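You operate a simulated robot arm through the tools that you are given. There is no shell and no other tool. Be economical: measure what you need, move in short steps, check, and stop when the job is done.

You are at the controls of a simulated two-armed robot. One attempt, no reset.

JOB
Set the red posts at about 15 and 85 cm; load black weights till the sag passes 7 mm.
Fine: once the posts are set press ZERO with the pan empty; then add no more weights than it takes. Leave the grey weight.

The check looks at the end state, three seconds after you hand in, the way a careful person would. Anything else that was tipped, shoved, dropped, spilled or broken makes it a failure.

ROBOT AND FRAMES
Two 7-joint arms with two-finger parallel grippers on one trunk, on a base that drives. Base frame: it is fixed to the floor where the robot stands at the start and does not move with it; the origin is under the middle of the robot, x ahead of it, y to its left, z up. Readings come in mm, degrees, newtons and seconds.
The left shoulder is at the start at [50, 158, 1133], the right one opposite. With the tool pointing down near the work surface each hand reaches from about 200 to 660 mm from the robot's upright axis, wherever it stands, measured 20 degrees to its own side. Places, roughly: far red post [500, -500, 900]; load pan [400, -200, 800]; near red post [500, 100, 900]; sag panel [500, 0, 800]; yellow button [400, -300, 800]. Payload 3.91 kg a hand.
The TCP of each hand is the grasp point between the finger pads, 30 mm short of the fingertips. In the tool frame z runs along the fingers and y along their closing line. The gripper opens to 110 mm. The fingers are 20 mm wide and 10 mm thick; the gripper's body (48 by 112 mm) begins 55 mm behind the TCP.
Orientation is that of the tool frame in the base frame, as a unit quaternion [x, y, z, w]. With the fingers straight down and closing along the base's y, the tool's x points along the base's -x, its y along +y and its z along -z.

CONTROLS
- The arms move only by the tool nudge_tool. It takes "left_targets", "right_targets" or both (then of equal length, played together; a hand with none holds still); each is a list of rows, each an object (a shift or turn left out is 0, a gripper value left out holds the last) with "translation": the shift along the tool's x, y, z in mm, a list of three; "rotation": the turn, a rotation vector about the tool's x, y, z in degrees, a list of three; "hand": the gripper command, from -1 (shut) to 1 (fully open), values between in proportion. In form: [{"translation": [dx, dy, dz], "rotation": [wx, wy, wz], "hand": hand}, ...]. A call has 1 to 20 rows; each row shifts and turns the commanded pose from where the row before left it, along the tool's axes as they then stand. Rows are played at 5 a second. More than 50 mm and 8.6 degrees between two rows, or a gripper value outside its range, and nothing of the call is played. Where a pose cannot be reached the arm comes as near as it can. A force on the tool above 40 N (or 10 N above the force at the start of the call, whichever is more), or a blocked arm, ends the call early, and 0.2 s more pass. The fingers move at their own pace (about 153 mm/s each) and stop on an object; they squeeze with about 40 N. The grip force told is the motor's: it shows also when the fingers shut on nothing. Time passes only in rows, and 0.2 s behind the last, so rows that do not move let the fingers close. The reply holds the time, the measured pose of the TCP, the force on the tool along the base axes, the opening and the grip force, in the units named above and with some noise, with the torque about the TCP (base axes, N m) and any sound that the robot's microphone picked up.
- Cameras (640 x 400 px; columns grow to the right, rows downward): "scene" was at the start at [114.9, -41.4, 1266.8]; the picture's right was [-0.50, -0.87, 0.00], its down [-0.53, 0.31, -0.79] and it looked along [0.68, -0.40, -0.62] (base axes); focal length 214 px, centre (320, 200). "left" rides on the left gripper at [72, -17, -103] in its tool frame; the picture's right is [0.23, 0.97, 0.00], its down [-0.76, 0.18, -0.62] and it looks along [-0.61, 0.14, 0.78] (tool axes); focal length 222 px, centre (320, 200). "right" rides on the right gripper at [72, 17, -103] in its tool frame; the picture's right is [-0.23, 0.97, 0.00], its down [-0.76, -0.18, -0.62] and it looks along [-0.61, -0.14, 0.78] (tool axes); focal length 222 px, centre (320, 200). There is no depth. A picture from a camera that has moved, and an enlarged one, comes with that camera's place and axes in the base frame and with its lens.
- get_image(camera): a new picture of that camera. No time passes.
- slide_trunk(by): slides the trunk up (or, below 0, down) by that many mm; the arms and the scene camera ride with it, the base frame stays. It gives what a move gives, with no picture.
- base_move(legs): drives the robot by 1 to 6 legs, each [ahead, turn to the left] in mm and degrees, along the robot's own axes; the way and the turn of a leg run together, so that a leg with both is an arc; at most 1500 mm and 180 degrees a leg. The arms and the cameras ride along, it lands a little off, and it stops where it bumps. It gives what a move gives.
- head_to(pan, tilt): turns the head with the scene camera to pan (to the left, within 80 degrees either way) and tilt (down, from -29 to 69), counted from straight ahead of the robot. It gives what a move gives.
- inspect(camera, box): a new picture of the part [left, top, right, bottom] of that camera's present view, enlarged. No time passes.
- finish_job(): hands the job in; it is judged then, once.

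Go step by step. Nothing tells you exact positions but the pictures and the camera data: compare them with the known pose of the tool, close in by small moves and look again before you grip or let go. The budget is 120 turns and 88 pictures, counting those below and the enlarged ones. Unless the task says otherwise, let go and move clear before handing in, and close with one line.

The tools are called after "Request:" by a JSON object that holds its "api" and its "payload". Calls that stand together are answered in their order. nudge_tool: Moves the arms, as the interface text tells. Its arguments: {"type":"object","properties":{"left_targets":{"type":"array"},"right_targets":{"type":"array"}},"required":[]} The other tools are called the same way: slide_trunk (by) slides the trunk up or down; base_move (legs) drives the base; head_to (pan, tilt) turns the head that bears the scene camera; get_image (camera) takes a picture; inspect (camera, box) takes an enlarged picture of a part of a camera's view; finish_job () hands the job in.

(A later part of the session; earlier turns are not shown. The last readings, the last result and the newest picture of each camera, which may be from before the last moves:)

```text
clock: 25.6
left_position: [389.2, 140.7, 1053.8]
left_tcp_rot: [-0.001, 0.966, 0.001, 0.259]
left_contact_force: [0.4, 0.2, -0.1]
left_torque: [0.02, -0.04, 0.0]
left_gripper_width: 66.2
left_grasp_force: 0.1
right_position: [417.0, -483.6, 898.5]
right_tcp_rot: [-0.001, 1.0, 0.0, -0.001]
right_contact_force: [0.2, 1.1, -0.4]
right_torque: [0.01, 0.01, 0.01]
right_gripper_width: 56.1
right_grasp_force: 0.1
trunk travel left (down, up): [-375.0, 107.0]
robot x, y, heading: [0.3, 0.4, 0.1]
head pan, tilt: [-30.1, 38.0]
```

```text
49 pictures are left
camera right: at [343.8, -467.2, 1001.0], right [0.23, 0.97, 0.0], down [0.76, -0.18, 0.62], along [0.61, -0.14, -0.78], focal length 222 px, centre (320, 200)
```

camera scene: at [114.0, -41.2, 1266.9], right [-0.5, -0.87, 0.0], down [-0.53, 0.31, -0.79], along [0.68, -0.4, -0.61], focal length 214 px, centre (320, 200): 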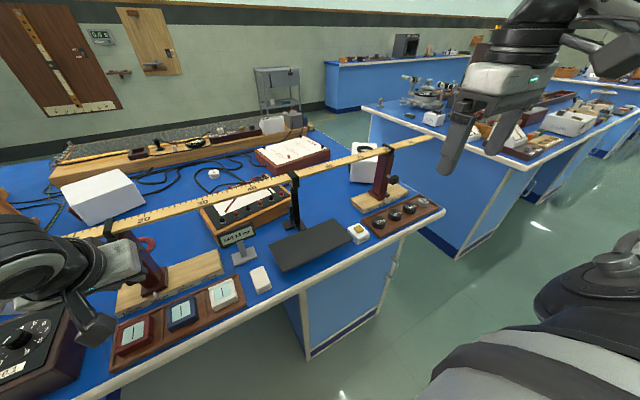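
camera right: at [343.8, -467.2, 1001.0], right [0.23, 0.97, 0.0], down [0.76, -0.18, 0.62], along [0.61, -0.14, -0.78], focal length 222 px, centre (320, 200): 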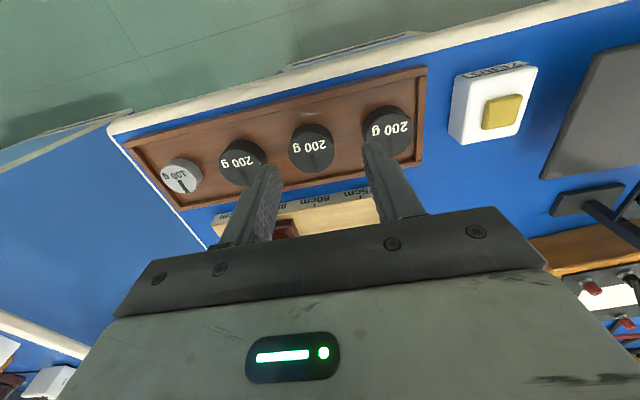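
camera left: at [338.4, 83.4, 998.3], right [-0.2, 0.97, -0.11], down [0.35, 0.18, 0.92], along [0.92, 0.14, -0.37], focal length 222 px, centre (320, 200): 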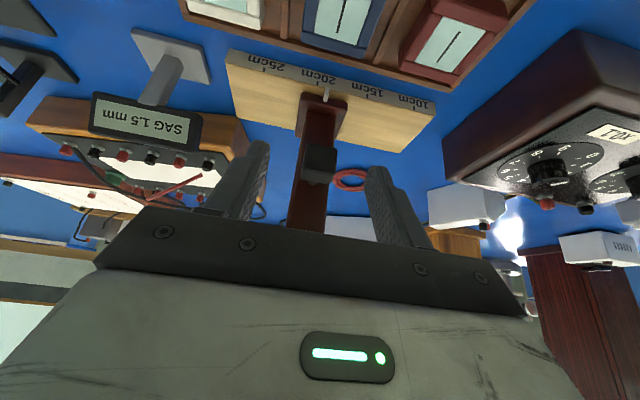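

The middle weight is at about (417, -489). I'll shift onto it and yaw the fingers 25° so they clear its neighbours more easily.

Request:
{"api": "nudge_tool", "payload": {"right_targets": [{"translation": [0, -5.5, 0]}, {"rotation": [0, 0, 8.4]}, {"rotation": [0, 0, 8.3]}, {"rotation": [0, 0, 8.3]}, {"translation": [0, 0, 20]}, {"translation": [0, 0, 0]}]}}

Request:
{"api": "get_image", "payload": {"camera": "right"}}

Request:
{"api": "inspect", "payload": {"camera": "scene", "box": [320, 170, 440, 250]}}

```text
clock: 27.0
left_position: [389.9, 141.0, 1053.6]
left_tcp_rot: [-0.001, 0.966, 0.001, 0.259]
left_contact_force: [-0.3, -0.4, -0.6]
left_torque: [0.01, -0.01, 0.08]
left_gripper_width: 65.8
left_grasp_force: 0.1
right_position: [415.4, -488.7, 879.4]
right_tcp_rot: [0.217, 0.976, 0.0, 0.0]
right_contact_force: [0.7, 0.4, 0.8]
right_torque: [-0.02, 0.0, -0.03]
right_gripper_width: 56.2
right_grasp_force: 0.0
trunk travel left (down, up): [-375.0, 107.0]
robot x, y, heading: [-3.5, -0.1, -0.2]
head pan, tilt: [-30.1, 38.0]
```

```text
48 pictures are left
camera right: at [357.8, -442.9, 982.0], right [0.62, 0.79, 0.0], down [0.61, -0.48, 0.62], along [0.49, -0.39, -0.78], focal length 222 px, centre (320, 200)
```

right: 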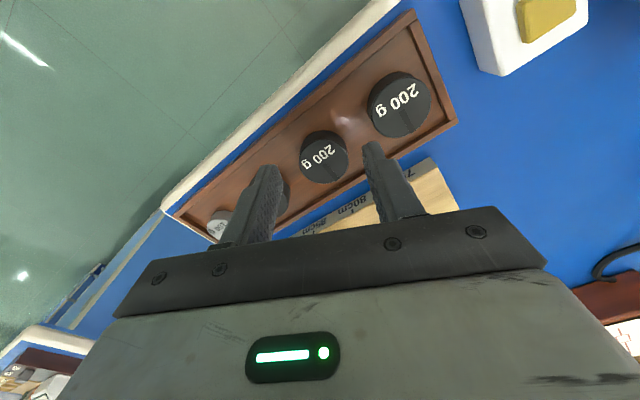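

```text
5.00 times, centred on (380, 210) of scene
camera zoom: at [114.9, -41.3, 1266.8], right [-0.5, -0.87, 0.0], down [-0.53, 0.31, -0.79], along [0.68, -0.4, -0.62], focal length 1072 px, centre (20, 150)
```

zoom: 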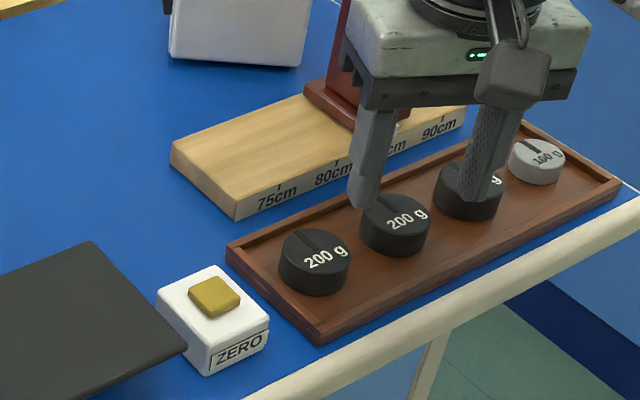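

Triangulating again gives the weight top at about (423, -491, 828), lower than I assumed. I'll correct, descend and look.

Request:
{"api": "nudge_tool", "payload": {"right_targets": [{"translation": [-7.5, 1, 0]}, {"translation": [0, 0, 15]}, {"translation": [0, 0, 10]}, {"translation": [0, 0, 0]}]}}

Request:
{"api": "inspect", "payload": {"camera": "right", "box": [200, 60, 440, 240]}}

Request:
{"api": "inspect", "payload": {"camera": "scene", "box": [320, 170, 440, 250]}}

```text
clock: 28.0
left_position: [389.3, 140.0, 1054.3]
left_tcp_rot: [0.0, 0.966, 0.0, 0.259]
left_contact_force: [0.5, -0.7, -0.4]
left_torque: [0.0, -0.03, 0.01]
left_gripper_width: 65.8
left_grasp_force: 0.1
right_position: [424.3, -490.5, 855.2]
right_tcp_rot: [0.216, 0.976, 0.0, 0.0]
right_contact_force: [0.2, -0.1, -0.5]
right_torque: [0.01, -0.03, 0.04]
right_gripper_width: 56.2
right_grasp_force: 0.0
trunk travel left (down, up): [-375.0, 107.0]
robot x, y, heading: [-0.2, 4.5, 0.1]
head pan, tilt: [-30.1, 38.0]
```

```text
2.22 times, centred on (320, 150) of right
camera zoom: at [364.8, -444.9, 957.0], right [0.62, 0.79, 0.0], down [0.62, -0.48, 0.62], along [0.49, -0.38, -0.78], focal length 494 px, centre (320, 311)
```

zoom: 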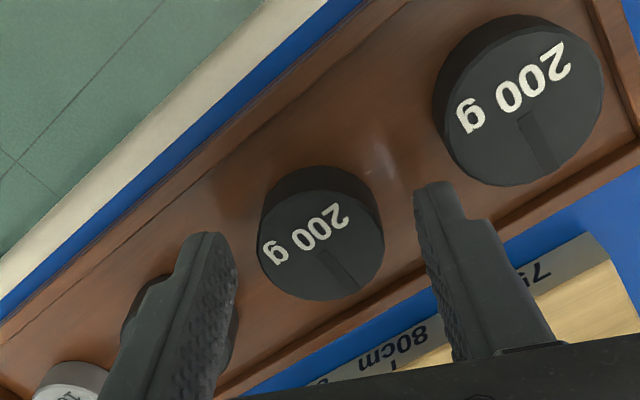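

```text
5.00 times, centred on (380, 210) of scene
camera zoom: at [114.9, -41.3, 1266.8], right [-0.5, -0.87, 0.0], down [-0.53, 0.31, -0.79], along [0.68, -0.4, -0.62], focal length 1072 px, centre (20, 150)
```

zoom: 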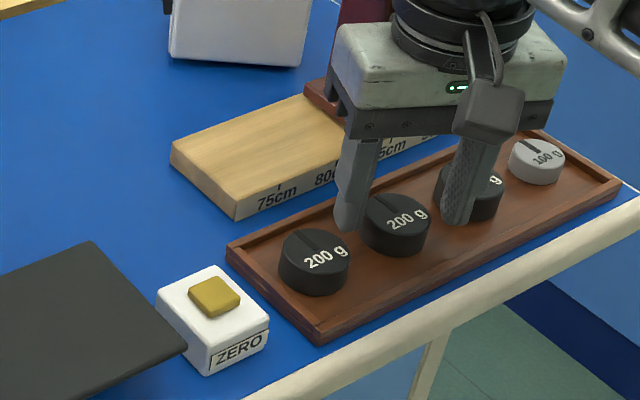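

The hand is centred on the weight. I'll go down the last 10 mm and grip.

Request:
{"api": "nudge_tool", "payload": {"right_targets": [{"translation": [0, 0, 6]}, {"translation": [0, 0, 4]}, {"translation": [0, 0, 0]}]}}

Request:
{"api": "inspect", "payload": {"camera": "scene", "box": [320, 170, 440, 250]}}

```text
clock: 28.8
left_position: [389.7, 140.1, 1053.8]
left_tcp_rot: [0.001, 0.966, -0.001, 0.26]
left_contact_force: [0.4, 0.8, 0.0]
left_torque: [0.01, 0.04, -0.01]
left_gripper_width: 66.0
left_grasp_force: 0.1
right_position: [424.3, -491.1, 843.7]
right_tcp_rot: [0.216, 0.976, -0.001, -0.001]
right_contact_force: [-1.3, 0.7, -0.2]
right_torque: [0.02, 0.01, -0.01]
right_gripper_width: 56.1
right_grasp_force: 0.1
trunk travel left (down, up): [-375.0, 107.0]
robot x, y, heading: [-3.6, -5.9, -0.1]
head pan, tilt: [-30.1, 38.0]
```

```text
5.00 times, centred on (380, 210) of scene
camera zoom: at [114.9, -41.4, 1266.8], right [-0.5, -0.87, 0.0], down [-0.53, 0.31, -0.79], along [0.68, -0.4, -0.62], focal length 1072 px, centre (20, 150)
```

zoom: 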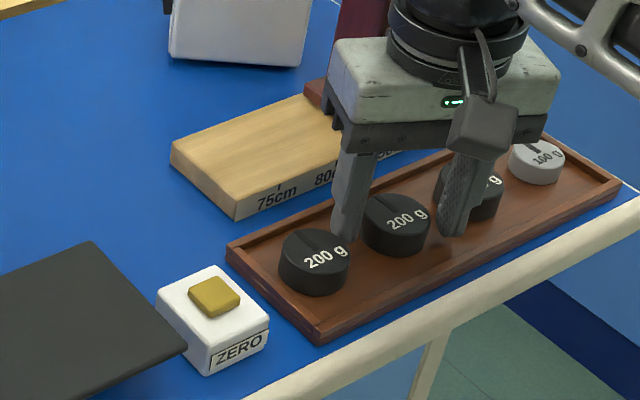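

Request:
{"api": "nudge_tool", "payload": {"right_targets": [{"hand": -1}, {"translation": [0, 0, 0]}, {"translation": [0, 0, 0]}, {"translation": [0, 0, -10]}, {"translation": [0, 0, -15]}, {"translation": [0, 0, 0]}]}}

Request:
{"api": "inspect", "payload": {"camera": "scene", "box": [320, 170, 440, 250]}}

```text
clock: 30.2
left_position: [389.9, 139.8, 1054.2]
left_tcp_rot: [-0.001, 0.966, 0.002, 0.259]
left_contact_force: [0.2, -0.1, 0.4]
left_torque: [-0.01, 0.04, 0.01]
left_gripper_width: 66.0
left_grasp_force: 0.1
right_position: [424.3, -491.1, 870.0]
right_tcp_rot: [0.216, 0.976, 0.0, 0.0]
right_contact_force: [0.2, 0.0, -1.9]
right_torque: [0.03, 0.07, 0.04]
right_gripper_width: 38.5
right_grasp_force: 39.7
trunk travel left (down, up): [-375.0, 107.0]
robot x, y, heading: [-3.6, 0.8, -0.2]
head pan, tilt: [-30.1, 38.0]
```

```text
5.00 times, centred on (380, 210) of scene
camera zoom: at [115.0, -41.5, 1266.8], right [-0.5, -0.87, 0.0], down [-0.53, 0.31, -0.79], along [0.68, -0.39, -0.62], focal length 1072 px, centre (20, 150)
```

zoom: 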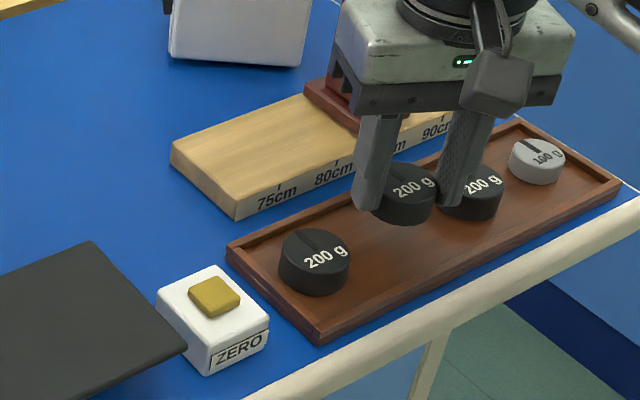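

The weight is lifted (38.5 mm across) and nothing else was disturbed. The pan spans about x 400–497, y -306…-112 at z≈833. I'll raise the weight, unyaw, and carry it over the pan centre.

Request:
{"api": "nudge_tool", "payload": {"right_targets": [{"translation": [0, 0, -30]}, {"translation": [0, 0, -30]}, {"rotation": [0, 0, -8.4]}, {"rotation": [0, 0, -8.3]}, {"rotation": [0, 0, -8.3]}, {"translation": [-2.7, 40, 0]}, {"translation": [-2.7, 40, 0]}, {"translation": [-2.6, 40, 0]}, {"translation": [-2.6, 40, 0]}, {"translation": [-2.6, 40, 0]}, {"translation": [-2.6, 41, 0]}, {"translation": [0, 41, 0]}, {"translation": [0, 0, 0]}]}}

Request:
{"api": "get_image", "payload": {"camera": "right"}}

Request:
{"api": "inspect", "payload": {"camera": "scene", "box": [200, 130, 400, 270]}}

```text
clock: 33.0
left_position: [389.8, 141.6, 1054.3]
left_tcp_rot: [0.0, 0.966, 0.0, 0.259]
left_contact_force: [0.2, -0.5, -0.3]
left_torque: [0.01, 0.01, 0.01]
left_gripper_width: 65.8
left_grasp_force: 0.1
right_position: [439.2, -208.9, 929.9]
right_tcp_rot: [0.0, 1.0, 0.0, 0.0]
right_contact_force: [-0.4, -0.3, -2.5]
right_torque: [0.0, 0.03, -0.03]
right_gripper_width: 38.8
right_grasp_force: 40.9
trunk travel left (down, up): [-375.0, 107.0]
robot x, y, heading: [-0.8, 0.1, -0.1]
head pan, tilt: [-30.1, 38.0]
```

```text
42 pictures are left
camera right: at [366.2, -192.4, 1032.0], right [0.23, 0.97, 0.0], down [0.76, -0.18, 0.62], along [0.61, -0.14, -0.78], focal length 222 px, centre (320, 200)
```

right: 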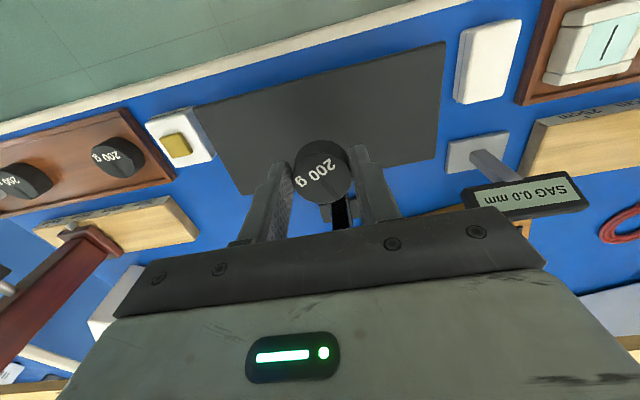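

```text
2.86 times, centred on (300, 200) of scene
camera zoom: at [115.0, -41.5, 1266.8], right [-0.5, -0.87, 0.0], down [-0.53, 0.31, -0.79], along [0.68, -0.4, -0.62], focal length 613 px, centre (377, 200)
```

zoom: 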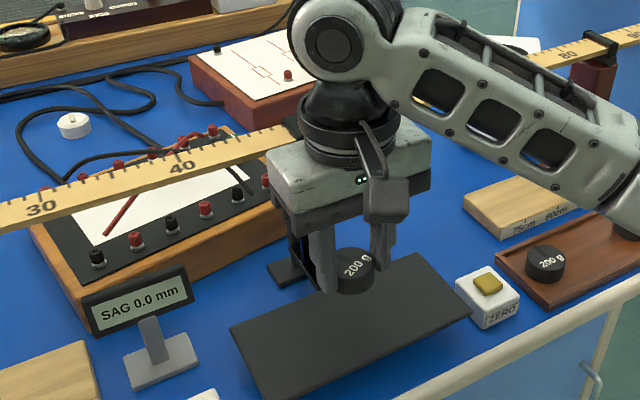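

The weight is over the pan centre and nothing is in the way. I'll come down and ease it into contact.

Request:
{"api": "nudge_tool", "payload": {"right_targets": [{"translation": [0, 0, 30]}, {"translation": [0, 0, 18]}, {"translation": [0, 0, 3]}, {"translation": [0, 0, 3]}, {"translation": [0, 0, 0]}]}}

Request:
{"api": "inspect", "payload": {"camera": "scene", "box": [210, 170, 370, 270]}}

```text
clock: 34.2
left_position: [389.8, 139.9, 1053.8]
left_tcp_rot: [-0.001, 0.966, 0.0, 0.259]
left_contact_force: [0.2, -0.3, -0.4]
left_torque: [0.01, -0.02, -0.01]
left_gripper_width: 65.9
left_grasp_force: 0.1
right_position: [440.5, -209.2, 875.4]
right_tcp_rot: [0.0, 1.0, 0.0, 0.0]
right_contact_force: [-1.1, 0.2, 2.3]
right_torque: [0.0, 0.03, -0.04]
right_gripper_width: 38.9
right_grasp_force: 40.1
trunk travel left (down, up): [-375.0, 107.0]
robot x, y, heading: [0.4, 0.8, 0.1]
head pan, tilt: [-30.1, 38.0]
```

```text
4.00 times, centred on (290, 220) of scene
camera zoom: at [114.8, -41.3, 1266.9], right [-0.5, -0.87, 0.0], down [-0.53, 0.31, -0.79], along [0.68, -0.4, -0.62], focal length 858 px, centre (440, 120)
```

zoom: 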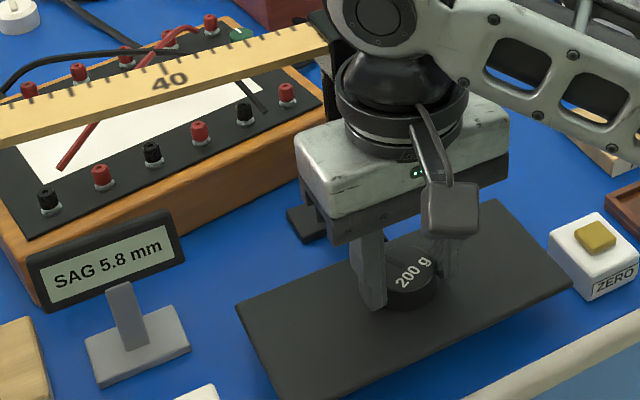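

The weight is touching and I'm over-pressing slightly, so the panel shows 5.8 mm. I'll ease up, release and lift clear, then read the panel.

Request:
{"api": "nudge_tool", "payload": {"right_targets": [{"translation": [0, 0, -1.5]}, {"translation": [0, 0, -1]}, {"translation": [0, 0, 0]}, {"hand": 0.02}, {"translation": [0, 0, 0]}, {"translation": [0, 0, 0]}, {"translation": [0, 0, -20]}, {"translation": [0, 0, -40]}, {"translation": [0, 0, 0]}, {"translation": [0, 0, 0]}, {"translation": [0, 0, 0]}]}}

Request:
{"api": "inspect", "payload": {"camera": "scene", "box": [210, 160, 370, 260]}}

```text
clock: 36.6
left_position: [390.2, 140.0, 1053.9]
left_tcp_rot: [0.0, 0.966, 0.0, 0.258]
left_contact_force: [0.6, -0.3, 0.1]
left_torque: [0.0, -0.03, 0.0]
left_gripper_width: 65.9
left_grasp_force: 0.0
right_position: [439.7, -210.3, 936.9]
right_tcp_rot: [0.0, 1.0, 0.0, 0.0]
right_contact_force: [-0.2, 0.5, -0.8]
right_torque: [0.0, -0.03, -0.01]
right_gripper_width: 56.2
right_grasp_force: 0.0
trunk travel left (down, up): [-375.0, 107.0]
robot x, y, heading: [-0.4, -1.2, 0.0]
head pan, tilt: [-30.1, 38.0]
```

```text
4.00 times, centred on (290, 210) of scene
camera zoom: at [114.9, -41.4, 1266.8], right [-0.5, -0.87, 0.0], down [-0.53, 0.31, -0.79], along [0.68, -0.4, -0.62], focal length 858 px, centre (440, 160)
```

zoom: 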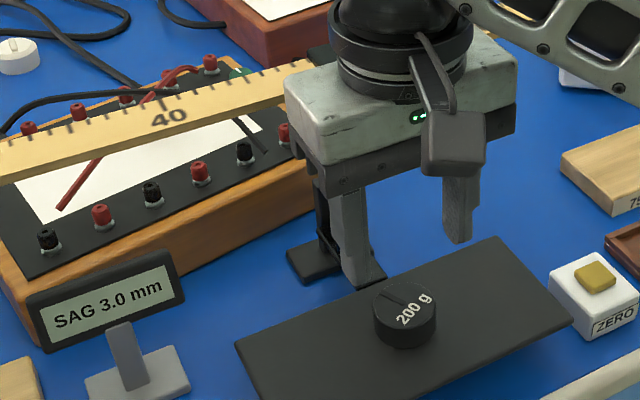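

200 g gives 3.0 mm, so I expect to need all three. Next is the weight beside the grey one, at about (423, -550); I'll hover over it.

Request:
{"api": "nudge_tool", "payload": {"right_targets": [{"translation": [2.4, -48.5, 0]}, {"translation": [2.4, -48.5, 0]}, {"translation": [2.4, -48.5, 0]}, {"translation": [2.4, -48.5, 0]}, {"translation": [2.4, -48.5, 0]}, {"translation": [2.4, -48.5, 0]}, {"translation": [2.4, -48.5, 0]}, {"rotation": [0, 0, 8.4]}, {"rotation": [0, 0, 8.3]}, {"rotation": [0, 0, 8.3]}, {"translation": [0, 0, 40]}, {"translation": [0, 0, 0]}]}}

Request:
{"api": "get_image", "payload": {"camera": "right"}}

```text
clock: 39.2
left_position: [390.7, 140.3, 1054.6]
left_tcp_rot: [0.0, 0.966, 0.0, 0.259]
left_contact_force: [0.7, -0.2, 0.8]
left_torque: [0.02, 0.01, 0.01]
left_gripper_width: 65.8
left_grasp_force: 0.0
right_position: [422.4, -549.0, 899.1]
right_tcp_rot: [0.217, 0.976, 0.001, 0.0]
right_contact_force: [0.5, -0.5, 0.3]
right_torque: [0.02, -0.01, 0.01]
right_gripper_width: 56.1
right_grasp_force: 0.0
trunk travel left (down, up): [-375.0, 107.0]
robot x, y, heading: [-1.4, -2.5, 0.0]
head pan, tilt: [-30.1, 38.0]
```

```text
38 pictures are left
camera right: at [362.9, -502.6, 1001.3], right [0.62, 0.79, 0.0], down [0.61, -0.48, 0.62], along [0.49, -0.39, -0.78], focal length 222 px, centre (320, 200)
```

right: 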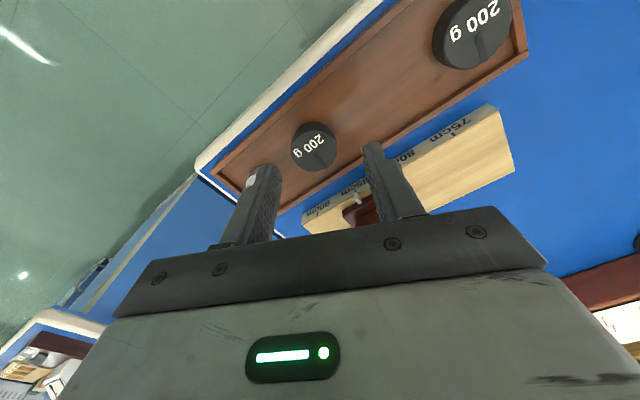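

The weight is at about (424, -557). I'll correct and descend to just above it.

Request:
{"api": "nudge_tool", "payload": {"right_targets": [{"translation": [-5, -6, 0]}, {"translation": [0, 0, 22]}, {"translation": [0, 0, 20]}, {"translation": [0, 0, 0]}]}}

Request:
{"api": "inspect", "payload": {"camera": "right", "box": [200, 60, 440, 240]}}

Request:
{"api": "inspect", "payload": {"camera": "scene", "box": [340, 160, 460, 240]}}

```text
clock: 40.2
left_position: [388.7, 141.0, 1053.7]
left_tcp_rot: [0.001, 0.966, -0.001, 0.259]
left_contact_force: [0.2, -0.1, -0.2]
left_torque: [0.01, 0.0, 0.01]
left_gripper_width: 65.9
left_grasp_force: 0.2
right_position: [424.3, -556.9, 855.5]
right_tcp_rot: [0.217, 0.976, 0.0, 0.0]
right_contact_force: [-0.3, 0.3, -0.2]
right_torque: [0.01, 0.01, 0.01]
right_gripper_width: 56.0
right_grasp_force: 0.1
trunk travel left (down, up): [-375.0, 107.0]
robot x, y, heading: [1.8, 1.5, -0.1]
head pan, tilt: [-30.1, 38.0]
```

```text
2.22 times, centred on (320, 150) of right
camera zoom: at [365.8, -510.9, 958.1], right [0.62, 0.79, 0.0], down [0.61, -0.48, 0.62], along [0.49, -0.38, -0.78], focal length 494 px, centre (320, 311)
```

zoom: 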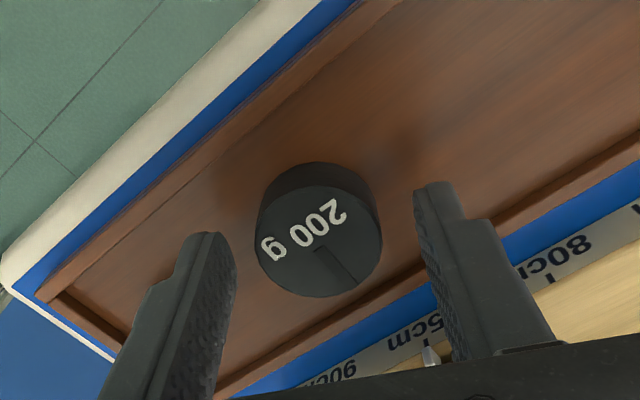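

```text
5.00 times, centred on (400, 200) of scene
camera zoom: at [114.9, -41.3, 1266.8], right [-0.5, -0.87, 0.0], down [-0.53, 0.31, -0.79], along [0.68, -0.4, -0.62], focal length 1072 px, centre (-80, 200)
```

zoom: 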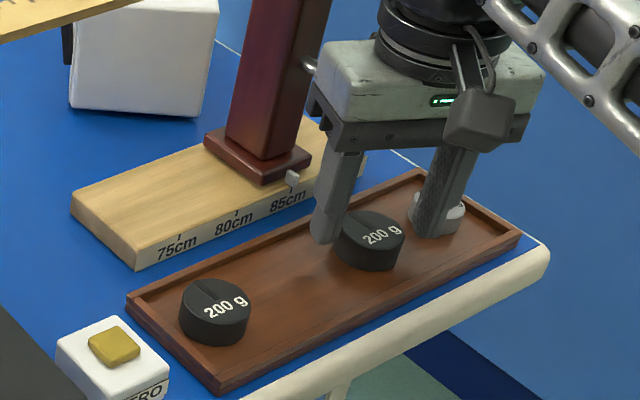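

Same relation as last time, and the finger should clear the grey weight. I'll narrow the opening a little, descend, and check.

Request:
{"api": "nudge_tool", "payload": {"right_targets": [{"translation": [0, 0, 0], "hand": -0.06}, {"translation": [0, 0, 6]}, {"translation": [0, 0, 5]}, {"translation": [0, 0, 0]}]}}

Request:
{"api": "inspect", "payload": {"camera": "scene", "box": [380, 170, 460, 225]}}

```text
clock: 41.2
left_position: [390.1, 139.5, 1054.1]
left_tcp_rot: [-0.001, 0.966, 0.0, 0.259]
left_contact_force: [-0.9, 0.8, -0.1]
left_torque: [-0.05, -0.01, 0.0]
left_gripper_width: 65.7
left_grasp_force: 0.1
right_position: [425.5, -556.7, 845.2]
right_tcp_rot: [0.216, 0.976, 0.0, 0.0]
right_contact_force: [-0.1, -0.3, 0.1]
right_torque: [-0.04, 0.0, -0.01]
right_gripper_width: 51.6
right_grasp_force: 0.0
trunk travel left (down, up): [-375.0, 107.0]
robot x, y, heading: [1.1, -0.1, -0.0]
head pan, tilt: [-30.1, 38.0]
```

```text
7.27 times, centred on (420, 198) of scene
camera zoom: at [114.9, -41.4, 1266.8], right [-0.5, -0.87, 0.0], down [-0.53, 0.31, -0.79], along [0.68, -0.4, -0.62], focal length 1560 px, centre (-407, 218)
```

zoom: 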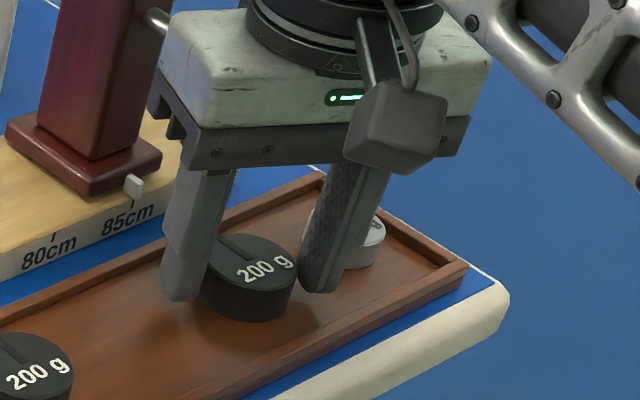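

Clear of the grey weight, though the gripper body is close to the far post's knob. I'll grip, lift straight up a little, back off toward the robot, then rise.

Request:
{"api": "nudge_tool", "payload": {"right_targets": [{"hand": -1}, {"translation": [0, 0, 0]}, {"translation": [0, 0, 0]}, {"translation": [0, 0, -10]}, {"translation": [0, 0, -10]}, {"translation": [14, -6.5, -5]}, {"translation": [14, -6.5, -10]}, {"translation": [0, 0, 0]}]}}

Request:
{"api": "get_image", "payload": {"camera": "scene"}}

```text
clock: 43.0
left_position: [390.3, 140.7, 1054.4]
left_tcp_rot: [0.0, 0.966, 0.001, 0.259]
left_contact_force: [-0.8, -0.7, 0.1]
left_torque: [-0.01, 0.0, -0.01]
left_gripper_width: 65.7
left_grasp_force: 0.1
right_position: [392.4, -557.2, 880.5]
right_tcp_rot: [0.217, 0.976, 0.0, 0.001]
right_contact_force: [-0.6, -0.1, -2.3]
right_torque: [0.03, 0.06, -0.01]
right_gripper_width: 38.6
right_grasp_force: 40.0
trunk travel left (down, up): [-375.0, 107.0]
robot x, y, heading: [0.7, -1.9, -0.1]
head pan, tilt: [-30.1, 38.0]
```

```text
34 pictures are left
camera scene: at [115.1, -41.5, 1266.8], right [-0.5, -0.87, 0.0], down [-0.53, 0.31, -0.79], along [0.68, -0.39, -0.62], focal length 214 px, centre (320, 200)
```

scene: 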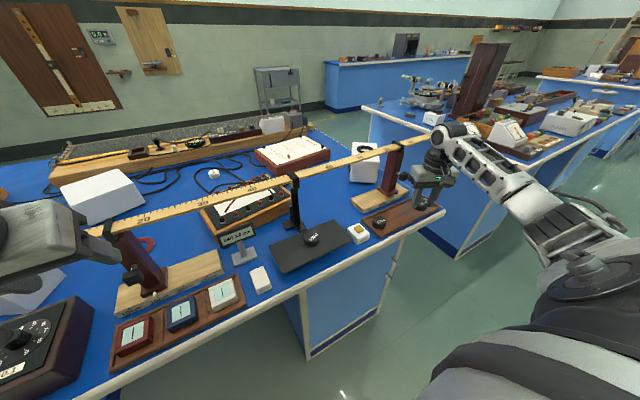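

Weight two is up and the grey one is untouched. I'll carry it to the pan's right part at (440, -272).

Request:
{"api": "nudge_tool", "payload": {"right_targets": [{"translation": [0, 0, -25]}, {"translation": [0, 0, -25]}, {"rotation": [0, 0, -8.4]}, {"rotation": [0, 0, -8.3]}, {"rotation": [0, 0, -8.3]}, {"translation": [-6.7, 40.7, 0]}, {"translation": [-6.7, 40.7, 0]}, {"translation": [-6.7, 40.7, 0]}, {"translation": [-6.7, 40.7, 0]}, {"translation": [-6.7, 40.7, 0]}, {"translation": [-6.7, 40.7, 0]}, {"translation": [-6.7, 40.7, 0]}, {"translation": [0, 0, 30]}, {"translation": [0, 0, 0]}]}}

Request:
{"api": "get_image", "payload": {"camera": "right"}}

Request:
{"api": "inspect", "payload": {"camera": "scene", "box": [210, 170, 370, 270]}}

```text
clock: 46.0
left_position: [389.6, 140.8, 1053.4]
left_tcp_rot: [0.001, 0.966, -0.001, 0.259]
left_contact_force: [-0.3, -0.8, 0.0]
left_torque: [-0.01, 0.01, 0.01]
left_gripper_width: 66.2
left_grasp_force: 0.2
right_position: [439.4, -270.0, 900.9]
right_tcp_rot: [0.0, 1.0, 0.0, 0.001]
right_contact_force: [0.2, 1.1, -1.9]
right_torque: [0.02, 0.02, 0.02]
right_gripper_width: 38.6
right_grasp_force: 39.7
trunk travel left (down, up): [-375.0, 107.0]
robot x, y, heading: [1.1, 2.6, 0.3]
head pan, tilt: [-30.1, 38.0]
```

```text
33 pictures are left
camera right: at [366.6, -253.9, 1003.5], right [0.23, 0.97, 0.0], down [0.76, -0.18, 0.62], along [0.61, -0.14, -0.78], focal length 222 px, centre (320, 200)
```

right: 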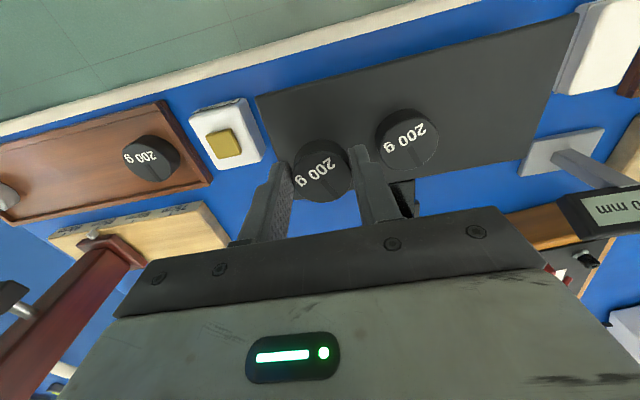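

```text
4.00 times, centred on (290, 220) of scene
camera zoom: at [115.0, -41.4, 1266.8], right [-0.5, -0.87, 0.0], down [-0.53, 0.31, -0.79], along [0.68, -0.39, -0.62], focal length 858 px, centre (440, 120)
```

zoom: 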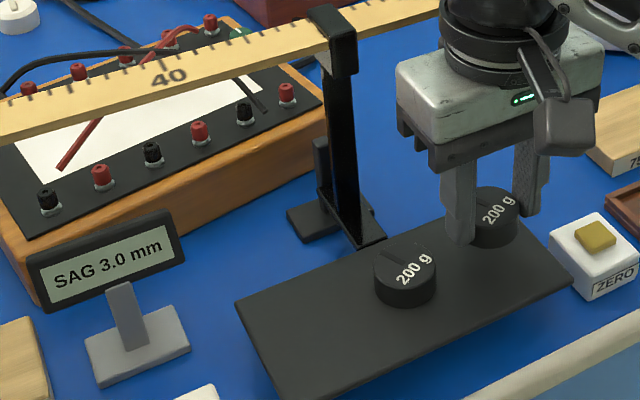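

Position is good and well clear of the first weight. I'll lower it gently to contact.

Request:
{"api": "nudge_tool", "payload": {"right_targets": [{"translation": [0, 0, 14]}, {"translation": [0, 0, 5]}, {"translation": [0, 0, 3]}, {"translation": [0, 0, 2]}, {"translation": [0, 0, 0]}]}}

Request:
{"api": "inspect", "payload": {"camera": "scene", "box": [210, 170, 370, 270]}}

```text
clock: 47.2
left_position: [389.5, 140.2, 1053.3]
left_tcp_rot: [0.0, 0.966, 0.0, 0.258]
left_contact_force: [0.2, 0.0, -0.6]
left_torque: [0.01, 0.01, 0.0]
left_gripper_width: 66.0
left_grasp_force: 0.1
right_position: [440.1, -271.6, 876.7]
right_tcp_rot: [0.0, 1.0, 0.0, 0.001]
right_contact_force: [0.1, 0.6, -0.9]
right_torque: [-0.05, -0.07, 0.02]
right_gripper_width: 38.7
right_grasp_force: 39.5
trunk travel left (down, up): [-375.0, 107.0]
robot x, y, heading: [-3.4, 1.4, 0.4]
head pan, tilt: [-30.1, 38.0]
```

```text
4.00 times, centred on (290, 220) of scene
camera zoom: at [114.9, -41.4, 1266.8], right [-0.5, -0.87, 0.0], down [-0.53, 0.31, -0.79], along [0.68, -0.4, -0.62], focal length 858 px, centre (440, 120)
```

zoom: 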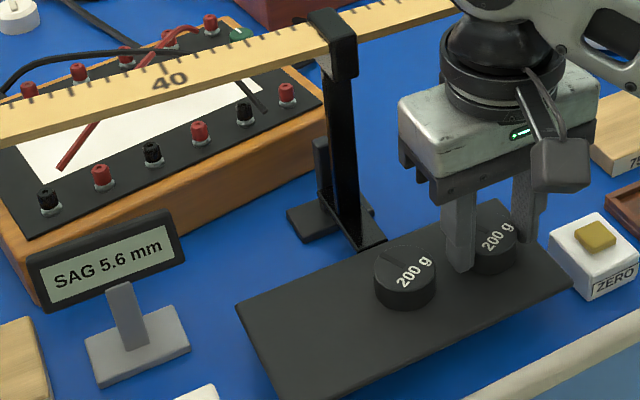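

Nearly all of its weight is on the pan already, at 5.6 mm. I'll open narrowly and lift away.

Request:
{"api": "nudge_tool", "payload": {"right_targets": [{"hand": -0.13}, {"translation": [0, 0, 0]}, {"translation": [0, 0, 0]}, {"translation": [0, 0, -20]}, {"translation": [0, 0, -40]}, {"translation": [0, 0, 0]}, {"translation": [0, 0, 0]}, {"translation": [0, 0, 0]}]}}

Request:
{"api": "inspect", "payload": {"camera": "scene", "box": [210, 170, 370, 270]}}

```text
clock: 49.0
left_position: [389.5, 140.3, 1053.7]
left_tcp_rot: [0.0, 0.966, 0.0, 0.259]
left_contact_force: [-0.1, -0.1, -0.6]
left_torque: [-0.04, -0.02, 0.0]
left_gripper_width: 66.1
left_grasp_force: 0.1
right_position: [440.8, -273.2, 936.7]
right_tcp_rot: [0.0, 1.0, 0.0, 0.001]
right_contact_force: [0.1, 0.2, 0.5]
right_torque: [-0.02, 0.01, -0.04]
right_gripper_width: 48.0
right_grasp_force: 0.0
trunk travel left (down, up): [-375.0, 107.0]
robot x, y, heading: [-2.6, 1.1, -0.0]
head pan, tilt: [-30.1, 38.0]
```

```text
4.00 times, centred on (290, 220) of scene
camera zoom: at [114.9, -41.4, 1266.8], right [-0.5, -0.87, 0.0], down [-0.53, 0.31, -0.79], along [0.68, -0.4, -0.62], focal length 858 px, centre (440, 120)
```

zoom: 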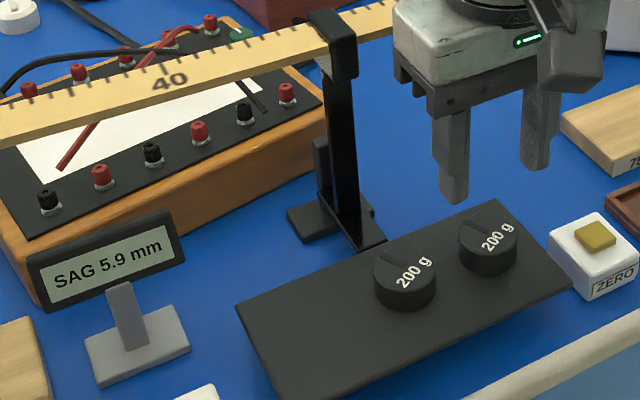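

5.9 mm with two, so the third is needed. It stands by the tray's end wall at about (423, -426), so I'll yaw the hand about 77° to close nearly along x.

Request:
{"api": "nudge_tool", "payload": {"right_targets": [{"translation": [4.2, -38.2, 0], "hand": 0.02}, {"translation": [4.2, -38.2, 0]}, {"translation": [4.2, -38.2, 0]}, {"translation": [4.2, -38.2, 0]}, {"rotation": [0, 0, 8.5]}, {"rotation": [0, 0, 8.5]}, {"rotation": [0, 0, 8.5]}, {"rotation": [0, 0, 8.5]}, {"rotation": [0, 0, 8.5]}, {"rotation": [0, 0, 8.5]}, {"rotation": [0, 0, 8.5]}, {"rotation": [0, 0, 8.5]}, {"rotation": [0, 0, 8.5]}, {"translation": [0, 0, 35]}, {"translation": [0, 0, 0]}]}}

Request:
{"api": "get_image", "payload": {"camera": "right"}}

Request:
{"api": "inspect", "payload": {"camera": "scene", "box": [320, 170, 440, 250]}}

```text
clock: 52.2
left_position: [390.0, 141.6, 1054.2]
left_tcp_rot: [0.0, 0.966, 0.0, 0.259]
left_contact_force: [-0.2, -0.4, -0.3]
left_torque: [0.03, -0.02, 0.01]
left_gripper_width: 66.1
left_grasp_force: 0.0
right_position: [422.0, -424.0, 901.3]
right_tcp_rot: [0.619, 0.785, 0.001, 0.001]
right_contact_force: [0.0, 0.0, -0.7]
right_torque: [0.01, -0.01, 0.03]
right_gripper_width: 56.1
right_grasp_force: 0.0
trunk travel left (down, up): [-375.0, 107.0]
robot x, y, heading: [2.8, -1.6, 0.2]
head pan, tilt: [-30.1, 38.0]
```

```text
29 pictures are left
camera right: at [422.3, -349.1, 1004.0], right [1.0, 0.01, 0.0], down [0.0, -0.78, 0.62], along [0.0, -0.62, -0.78], focal length 222 px, centre (320, 200)
```

right: 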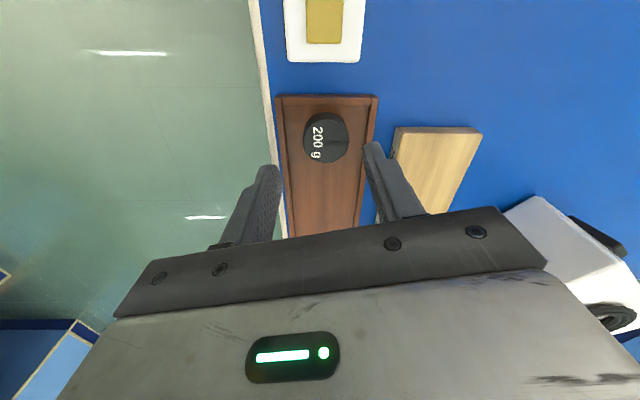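

```text
5.00 times, centred on (380, 210) of scene
camera zoom: at [114.9, -41.3, 1266.8], right [-0.5, -0.87, 0.0], down [-0.53, 0.31, -0.79], along [0.68, -0.4, -0.62], focal length 1072 px, centre (20, 150)
```

zoom: 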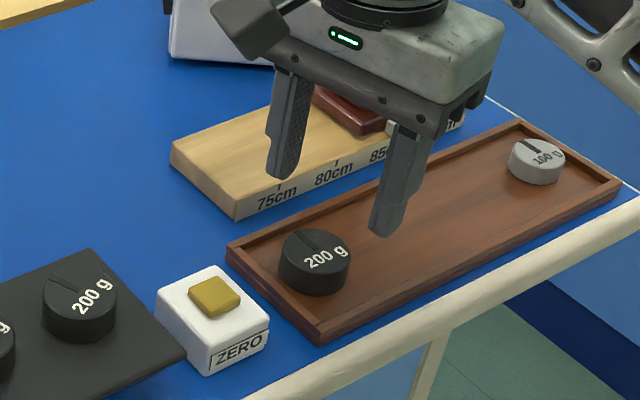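

The weight is at (425.6, -425.3) with clear gaps front and back. I'll correct slightly and come down.

Request:
{"api": "nudge_tool", "payload": {"right_targets": [{"translation": [-2.2, 2.5, 0]}, {"translation": [0, 0, 25]}, {"translation": [0, 0, 20]}, {"translation": [0, 0, 0]}]}}

Request:
{"api": "inspect", "payload": {"camera": "right", "box": [200, 60, 440, 240]}}

Request:
{"api": "inspect", "payload": {"camera": "scene", "box": [320, 170, 440, 250]}}

```text
clock: 53.2
left_position: [389.7, 141.3, 1055.2]
left_tcp_rot: [0.0, 0.966, 0.0, 0.259]
left_contact_force: [-0.2, 0.2, -0.6]
left_torque: [-0.01, 0.01, -0.04]
left_gripper_width: 66.3
left_grasp_force: 0.0
right_position: [425.3, -425.3, 857.8]
right_tcp_rot: [0.619, 0.786, 0.0, 0.0]
right_contact_force: [-0.4, -0.2, 0.0]
right_torque: [0.02, 0.0, 0.0]
right_gripper_width: 56.2
right_grasp_force: 0.1
trunk travel left (down, up): [-375.0, 107.0]
robot x, y, heading: [-0.7, -3.4, -0.0]
head pan, tilt: [-30.1, 38.0]
```

```text
2.22 times, centred on (320, 150) of right
camera zoom: at [425.0, -350.9, 960.1], right [1.0, 0.01, 0.0], down [0.0, -0.78, 0.62], along [0.0, -0.62, -0.78], focal length 494 px, centre (320, 311)
```

zoom: 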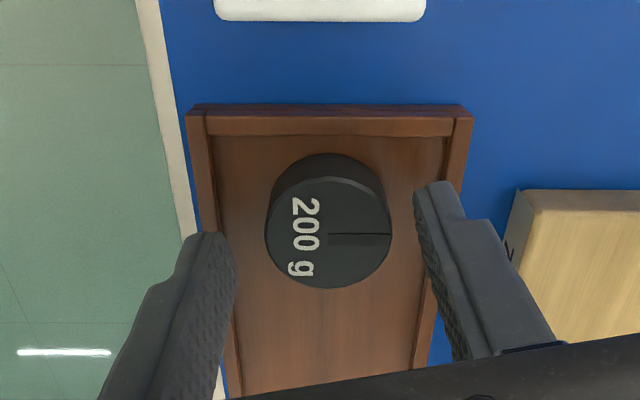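

```text
5.00 times, centred on (380, 210) of scene
camera zoom: at [114.9, -41.4, 1266.8], right [-0.5, -0.87, 0.0], down [-0.53, 0.31, -0.79], along [0.68, -0.4, -0.62], focal length 1072 px, centre (20, 150)
```

zoom: 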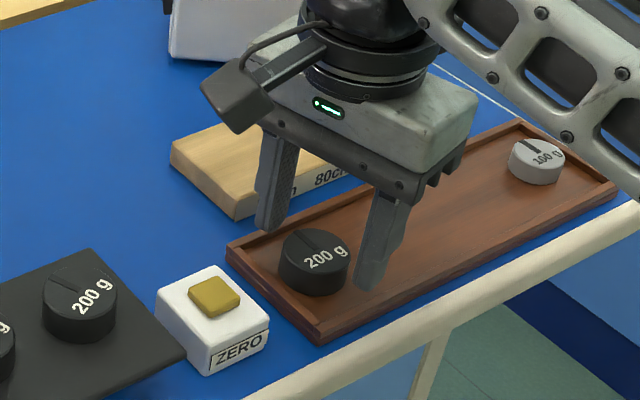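

Well aligned. I'll narrow the opening, descend another 10 mm (staying above the tray walls), grip and lift.

Request:
{"api": "nudge_tool", "payload": {"right_targets": [{"translation": [0, 2, 0], "hand": -0.09}, {"translation": [0, 0, 6]}, {"translation": [0, 0, 4]}, {"translation": [0, 0, 0]}, {"hand": -1}, {"translation": [0, 0, 0]}, {"translation": [0, 0, 0]}, {"translation": [0, 0, -10]}, {"translation": [0, 0, -20]}, {"translation": [0, 0, 0]}]}}

Request:
{"api": "inspect", "payload": {"camera": "scene", "box": [320, 170, 440, 250]}}

```text
clock: 55.4
left_position: [390.4, 139.9, 1055.5]
left_tcp_rot: [0.0, 0.966, 0.0, 0.259]
left_contact_force: [-0.7, -0.2, 0.4]
left_torque: [0.0, 0.02, 0.0]
left_gripper_width: 66.1
left_grasp_force: 0.1
right_position: [429.7, -425.8, 877.9]
right_tcp_rot: [0.619, 0.785, 0.0, 0.0]
right_contact_force: [0.0, -0.8, -1.7]
right_torque: [0.02, 0.02, -0.02]
right_gripper_width: 38.8
right_grasp_force: 40.3
trunk travel left (down, up): [-375.0, 107.0]
robot x, y, heading: [-3.7, 1.1, -0.0]
head pan, tilt: [-30.1, 38.0]
```

```text
5.00 times, centred on (380, 210) of scene
camera zoom: at [115.0, -41.5, 1266.8], right [-0.5, -0.87, 0.0], down [-0.53, 0.31, -0.79], along [0.68, -0.39, -0.62], focal length 1072 px, centre (20, 150)
```

zoom: 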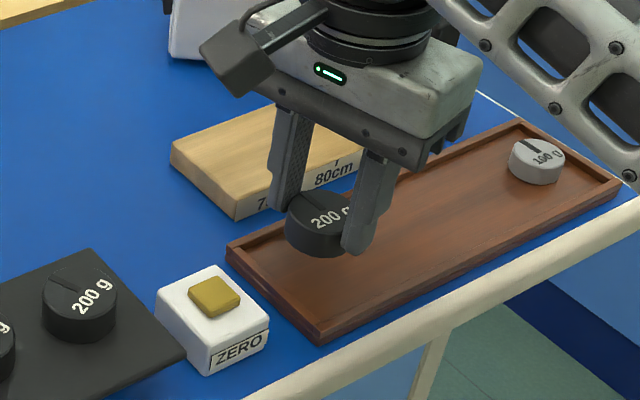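

Third weight is up. I'll raise, unyaw and carry it to the pan's left part at (440, -148).

Request:
{"api": "nudge_tool", "payload": {"right_targets": [{"translation": [0, 0, -30]}, {"translation": [0, 0, -30]}, {"rotation": [0, 0, -8.5]}, {"rotation": [0, 0, -8.5]}, {"rotation": [0, 0, -8.5]}, {"rotation": [0, 0, -8.5]}, {"rotation": [0, 0, -8.5]}, {"rotation": [0, 0, -8.5]}, {"rotation": [0, 0, -8.5]}, {"rotation": [0, 0, -8.5]}, {"rotation": [0, 0, -8.5]}, {"translation": [-1.5, 39.7, 0]}, {"translation": [-1.5, 39.7, 0]}, {"translation": [-1.5, 39.7, 0]}, {"translation": [-1.5, 39.7, 0]}, {"translation": [-1.5, 39.7, 0]}, {"translation": [-1.5, 39.7, 0]}, {"translation": [-1.5, 39.7, 0]}, {"translation": [0, 0, 0]}]}}

Request:
{"api": "get_image", "payload": {"camera": "right"}}

Request:
{"api": "inspect", "payload": {"camera": "scene", "box": [210, 170, 370, 270]}}

```text
clock: 59.4
left_position: [391.3, 140.8, 1054.3]
left_tcp_rot: [0.0, 0.966, 0.0, 0.259]
left_contact_force: [-0.3, 0.2, 0.1]
left_torque: [-0.02, 0.02, -0.01]
left_gripper_width: 66.4
left_grasp_force: 0.2
right_position: [441.0, -148.2, 934.5]
right_tcp_rot: [0.0, 1.0, 0.0, 0.0]
right_contact_force: [0.3, 0.1, -1.4]
right_torque: [0.01, -0.01, 0.02]
right_gripper_width: 38.6
right_grasp_force: 40.5
trunk travel left (down, up): [-375.0, 107.0]
robot x, y, heading: [0.7, 0.8, -0.1]
head pan, tilt: [-30.1, 38.0]
```

```text
24 pictures are left
camera right: at [368.4, -131.1, 1037.9], right [0.23, 0.97, 0.0], down [0.76, -0.18, 0.62], along [0.61, -0.14, -0.78], focal length 222 px, centre (320, 200)
```

right: 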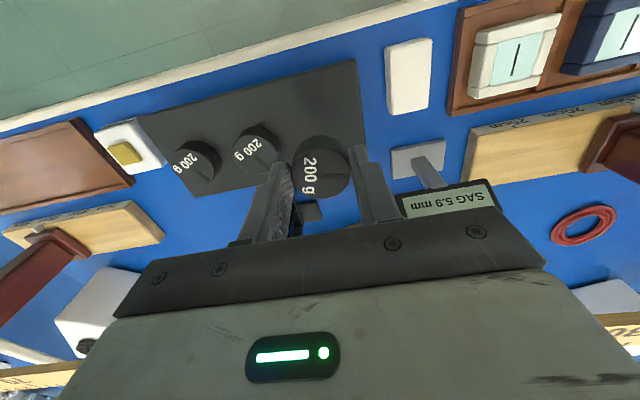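

```text
4.00 times, centred on (290, 220) of scene
camera zoom: at [115.0, -41.5, 1266.8], right [-0.5, -0.87, 0.0], down [-0.53, 0.31, -0.79], along [0.68, -0.4, -0.62], focal length 858 px, centre (440, 120)
```

zoom: 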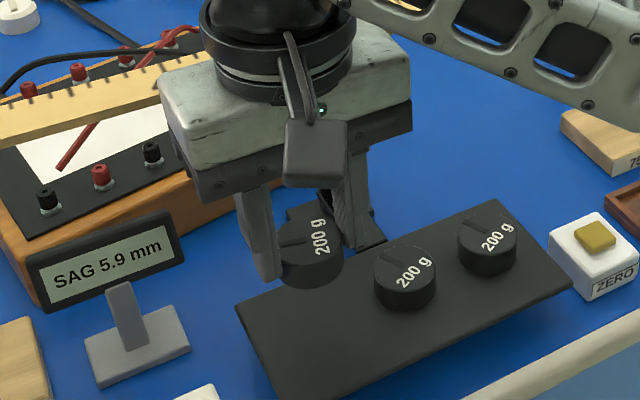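

Clear of the neighbours and inside the pan edge. I'll lower to contact.

Request:
{"api": "nudge_tool", "payload": {"right_targets": [{"translation": [0, 0, 30]}, {"translation": [0, 0, 18]}, {"translation": [0, 0, 4]}, {"translation": [0, 0, 3]}, {"translation": [0, 0, 2]}, {"translation": [0, 0, 0]}]}}

Request:
{"api": "inspect", "payload": {"camera": "scene", "box": [210, 170, 370, 270]}}

```text
clock: 60.8
left_position: [390.9, 140.8, 1054.4]
left_tcp_rot: [0.0, 0.966, 0.0, 0.259]
left_contact_force: [-0.8, 0.0, 0.4]
left_torque: [0.02, -0.03, 0.0]
left_gripper_width: 66.1
left_grasp_force: 0.0
right_position: [438.5, -146.7, 878.1]
right_tcp_rot: [0.0, 1.0, 0.0, 0.0]
right_contact_force: [0.9, -0.1, -2.2]
right_torque: [-0.02, 0.0, 0.02]
right_gripper_width: 38.4
right_grasp_force: 39.6
trunk travel left (down, up): [-375.0, 107.0]
robot x, y, heading: [-1.1, 2.1, -0.1]
head pan, tilt: [-30.1, 38.0]
```

```text
4.00 times, centred on (290, 220) of scene
camera zoom: at [115.0, -41.4, 1266.8], right [-0.5, -0.87, 0.0], down [-0.53, 0.31, -0.79], along [0.68, -0.4, -0.62], focal length 858 px, centre (440, 120)
```

zoom: 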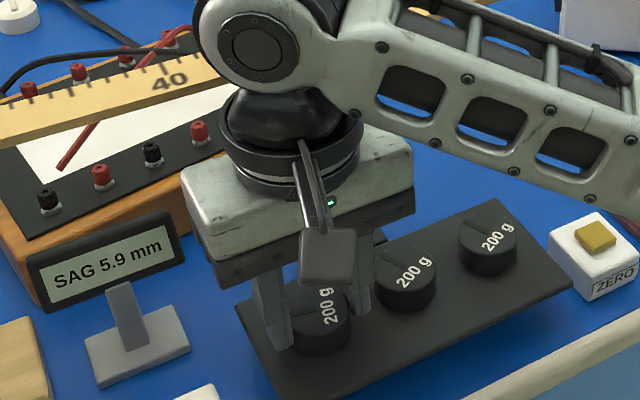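

Not touching yet, so I'll go further down in small steps.

Request:
{"api": "nudge_tool", "payload": {"right_targets": [{"translation": [0, 0, 2]}, {"translation": [0, 0, 2]}, {"translation": [0, 0, 1]}, {"translation": [0, 0, 0]}]}}

Request:
{"api": "inspect", "payload": {"camera": "scene", "box": [210, 170, 370, 270]}}

```text
clock: 61.8
left_position: [390.2, 140.8, 1053.8]
left_tcp_rot: [0.0, 0.966, 0.0, 0.258]
left_contact_force: [0.3, 0.0, -0.4]
left_torque: [0.03, 0.0, 0.01]
left_gripper_width: 65.6
left_grasp_force: 0.1
right_position: [438.9, -146.4, 874.7]
right_tcp_rot: [0.0, 1.0, 0.0, 0.0]
right_contact_force: [0.2, -0.7, -0.3]
right_torque: [-0.02, 0.02, -0.03]
right_gripper_width: 38.8
right_grasp_force: 40.7
trunk travel left (down, up): [-375.0, 107.0]
robot x, y, heading: [-1.6, -1.7, -0.4]
head pan, tilt: [-30.1, 38.0]
```

```text
4.00 times, centred on (290, 220) of scene
camera zoom: at [114.8, -41.4, 1266.8], right [-0.5, -0.87, 0.0], down [-0.53, 0.31, -0.79], along [0.68, -0.4, -0.62], focal length 858 px, centre (440, 120)
```

zoom: 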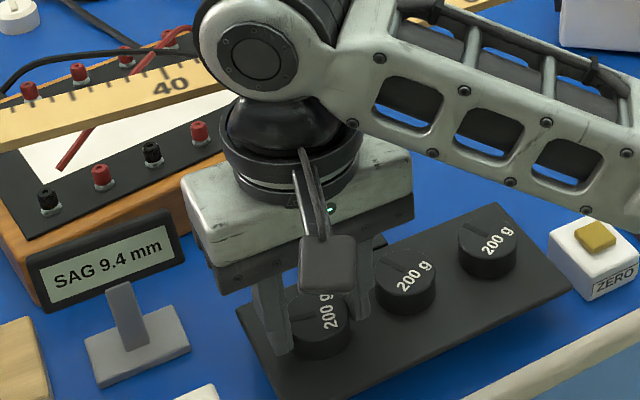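

It's on the pan now, at 9.4 mm. I'll release narrowly and lift clear, then move both hands well away.

Request:
{"api": "nudge_tool", "payload": {"right_targets": [{"hand": -0.13}, {"translation": [0, 0, 0]}, {"translation": [0, 0, 0]}, {"translation": [0, 0, -20]}, {"translation": [0, 0, -40]}, {"translation": [20, -30, -30]}, {"translation": [30, -35, -20]}, {"translation": [30, -35, -20]}, {"translation": [30, -35, -20]}, {"translation": [30, -35, -20]}, {"translation": [0, 0, 0]}, {"translation": [0, 0, 0]}]}}

Request:
{"api": "get_image", "payload": {"camera": "scene"}}

Request:
{"api": "inspect", "payload": {"camera": "scene", "box": [210, 160, 370, 260]}}

Request:
{"api": "inspect", "payload": {"camera": "scene", "box": [340, 130, 460, 240]}}

Request:
{"api": "inspect", "payload": {"camera": "scene", "box": [90, 180, 250, 320]}}

```text
refused: row 7 steps farther than a row can; nothing moved
```

```text
20 pictures are left
camera scene: at [114.8, -41.4, 1266.8], right [-0.5, -0.87, 0.0], down [-0.53, 0.31, -0.79], along [0.68, -0.4, -0.62], focal length 214 px, centre (320, 200)
```

scene: 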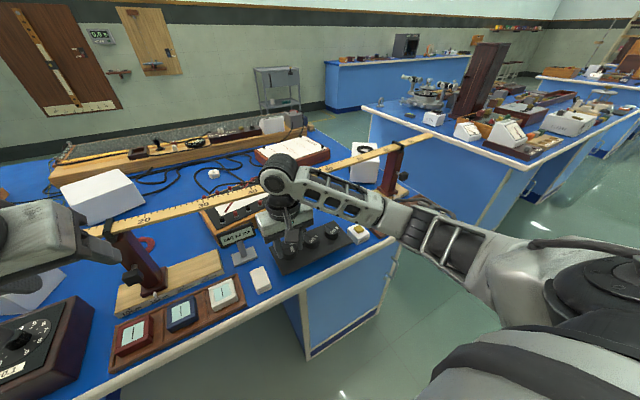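

```text
4.00 times, centred on (290, 210) of scene
camera zoom: at [114.8, -41.4, 1266.8], right [-0.5, -0.87, 0.0], down [-0.53, 0.31, -0.79], along [0.68, -0.4, -0.62], focal length 858 px, centre (440, 160)
```

zoom: 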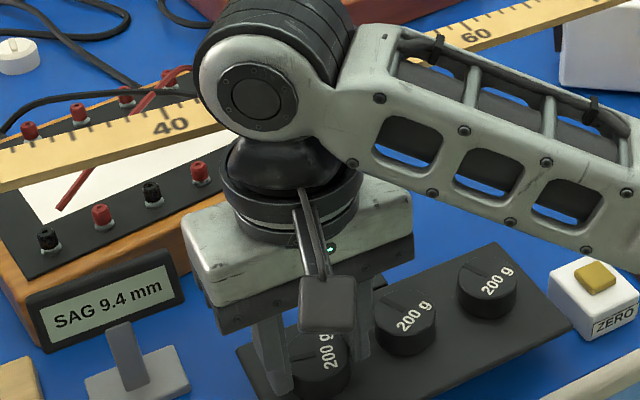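

```text
3.64 times, centred on (400, 185) of scene
camera zoom: at [114.8, -41.4, 1266.8], right [-0.5, -0.87, 0.0], down [-0.53, 0.31, -0.79], along [0.68, -0.4, -0.62], focal length 780 px, centre (29, 254)
```

zoom: 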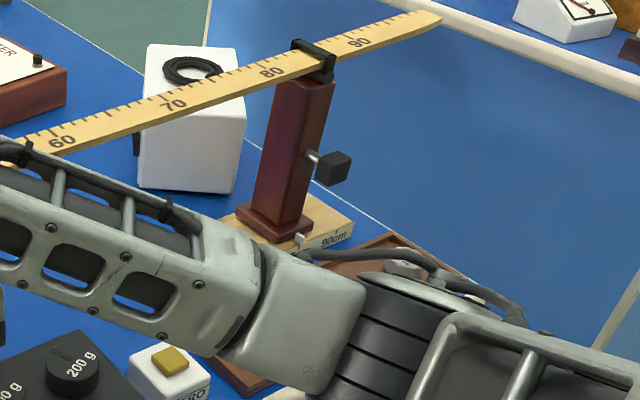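

```text
2.86 times, centred on (170, 250) of scene
camera zoom: at [114.8, -41.4, 1266.8], right [-0.5, -0.87, 0.0], down [-0.53, 0.31, -0.79], along [0.68, -0.4, -0.62], focal length 613 px, centre (749, 57)
```

zoom: 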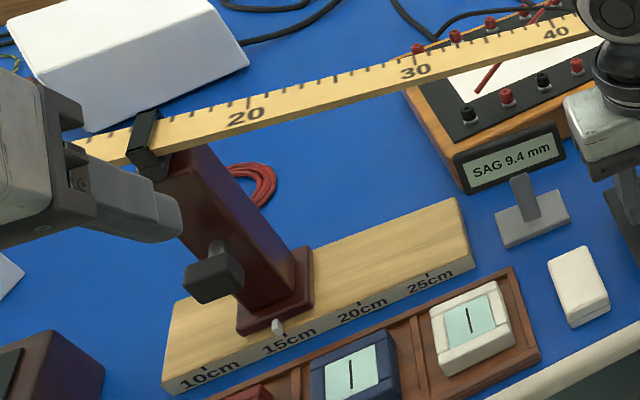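

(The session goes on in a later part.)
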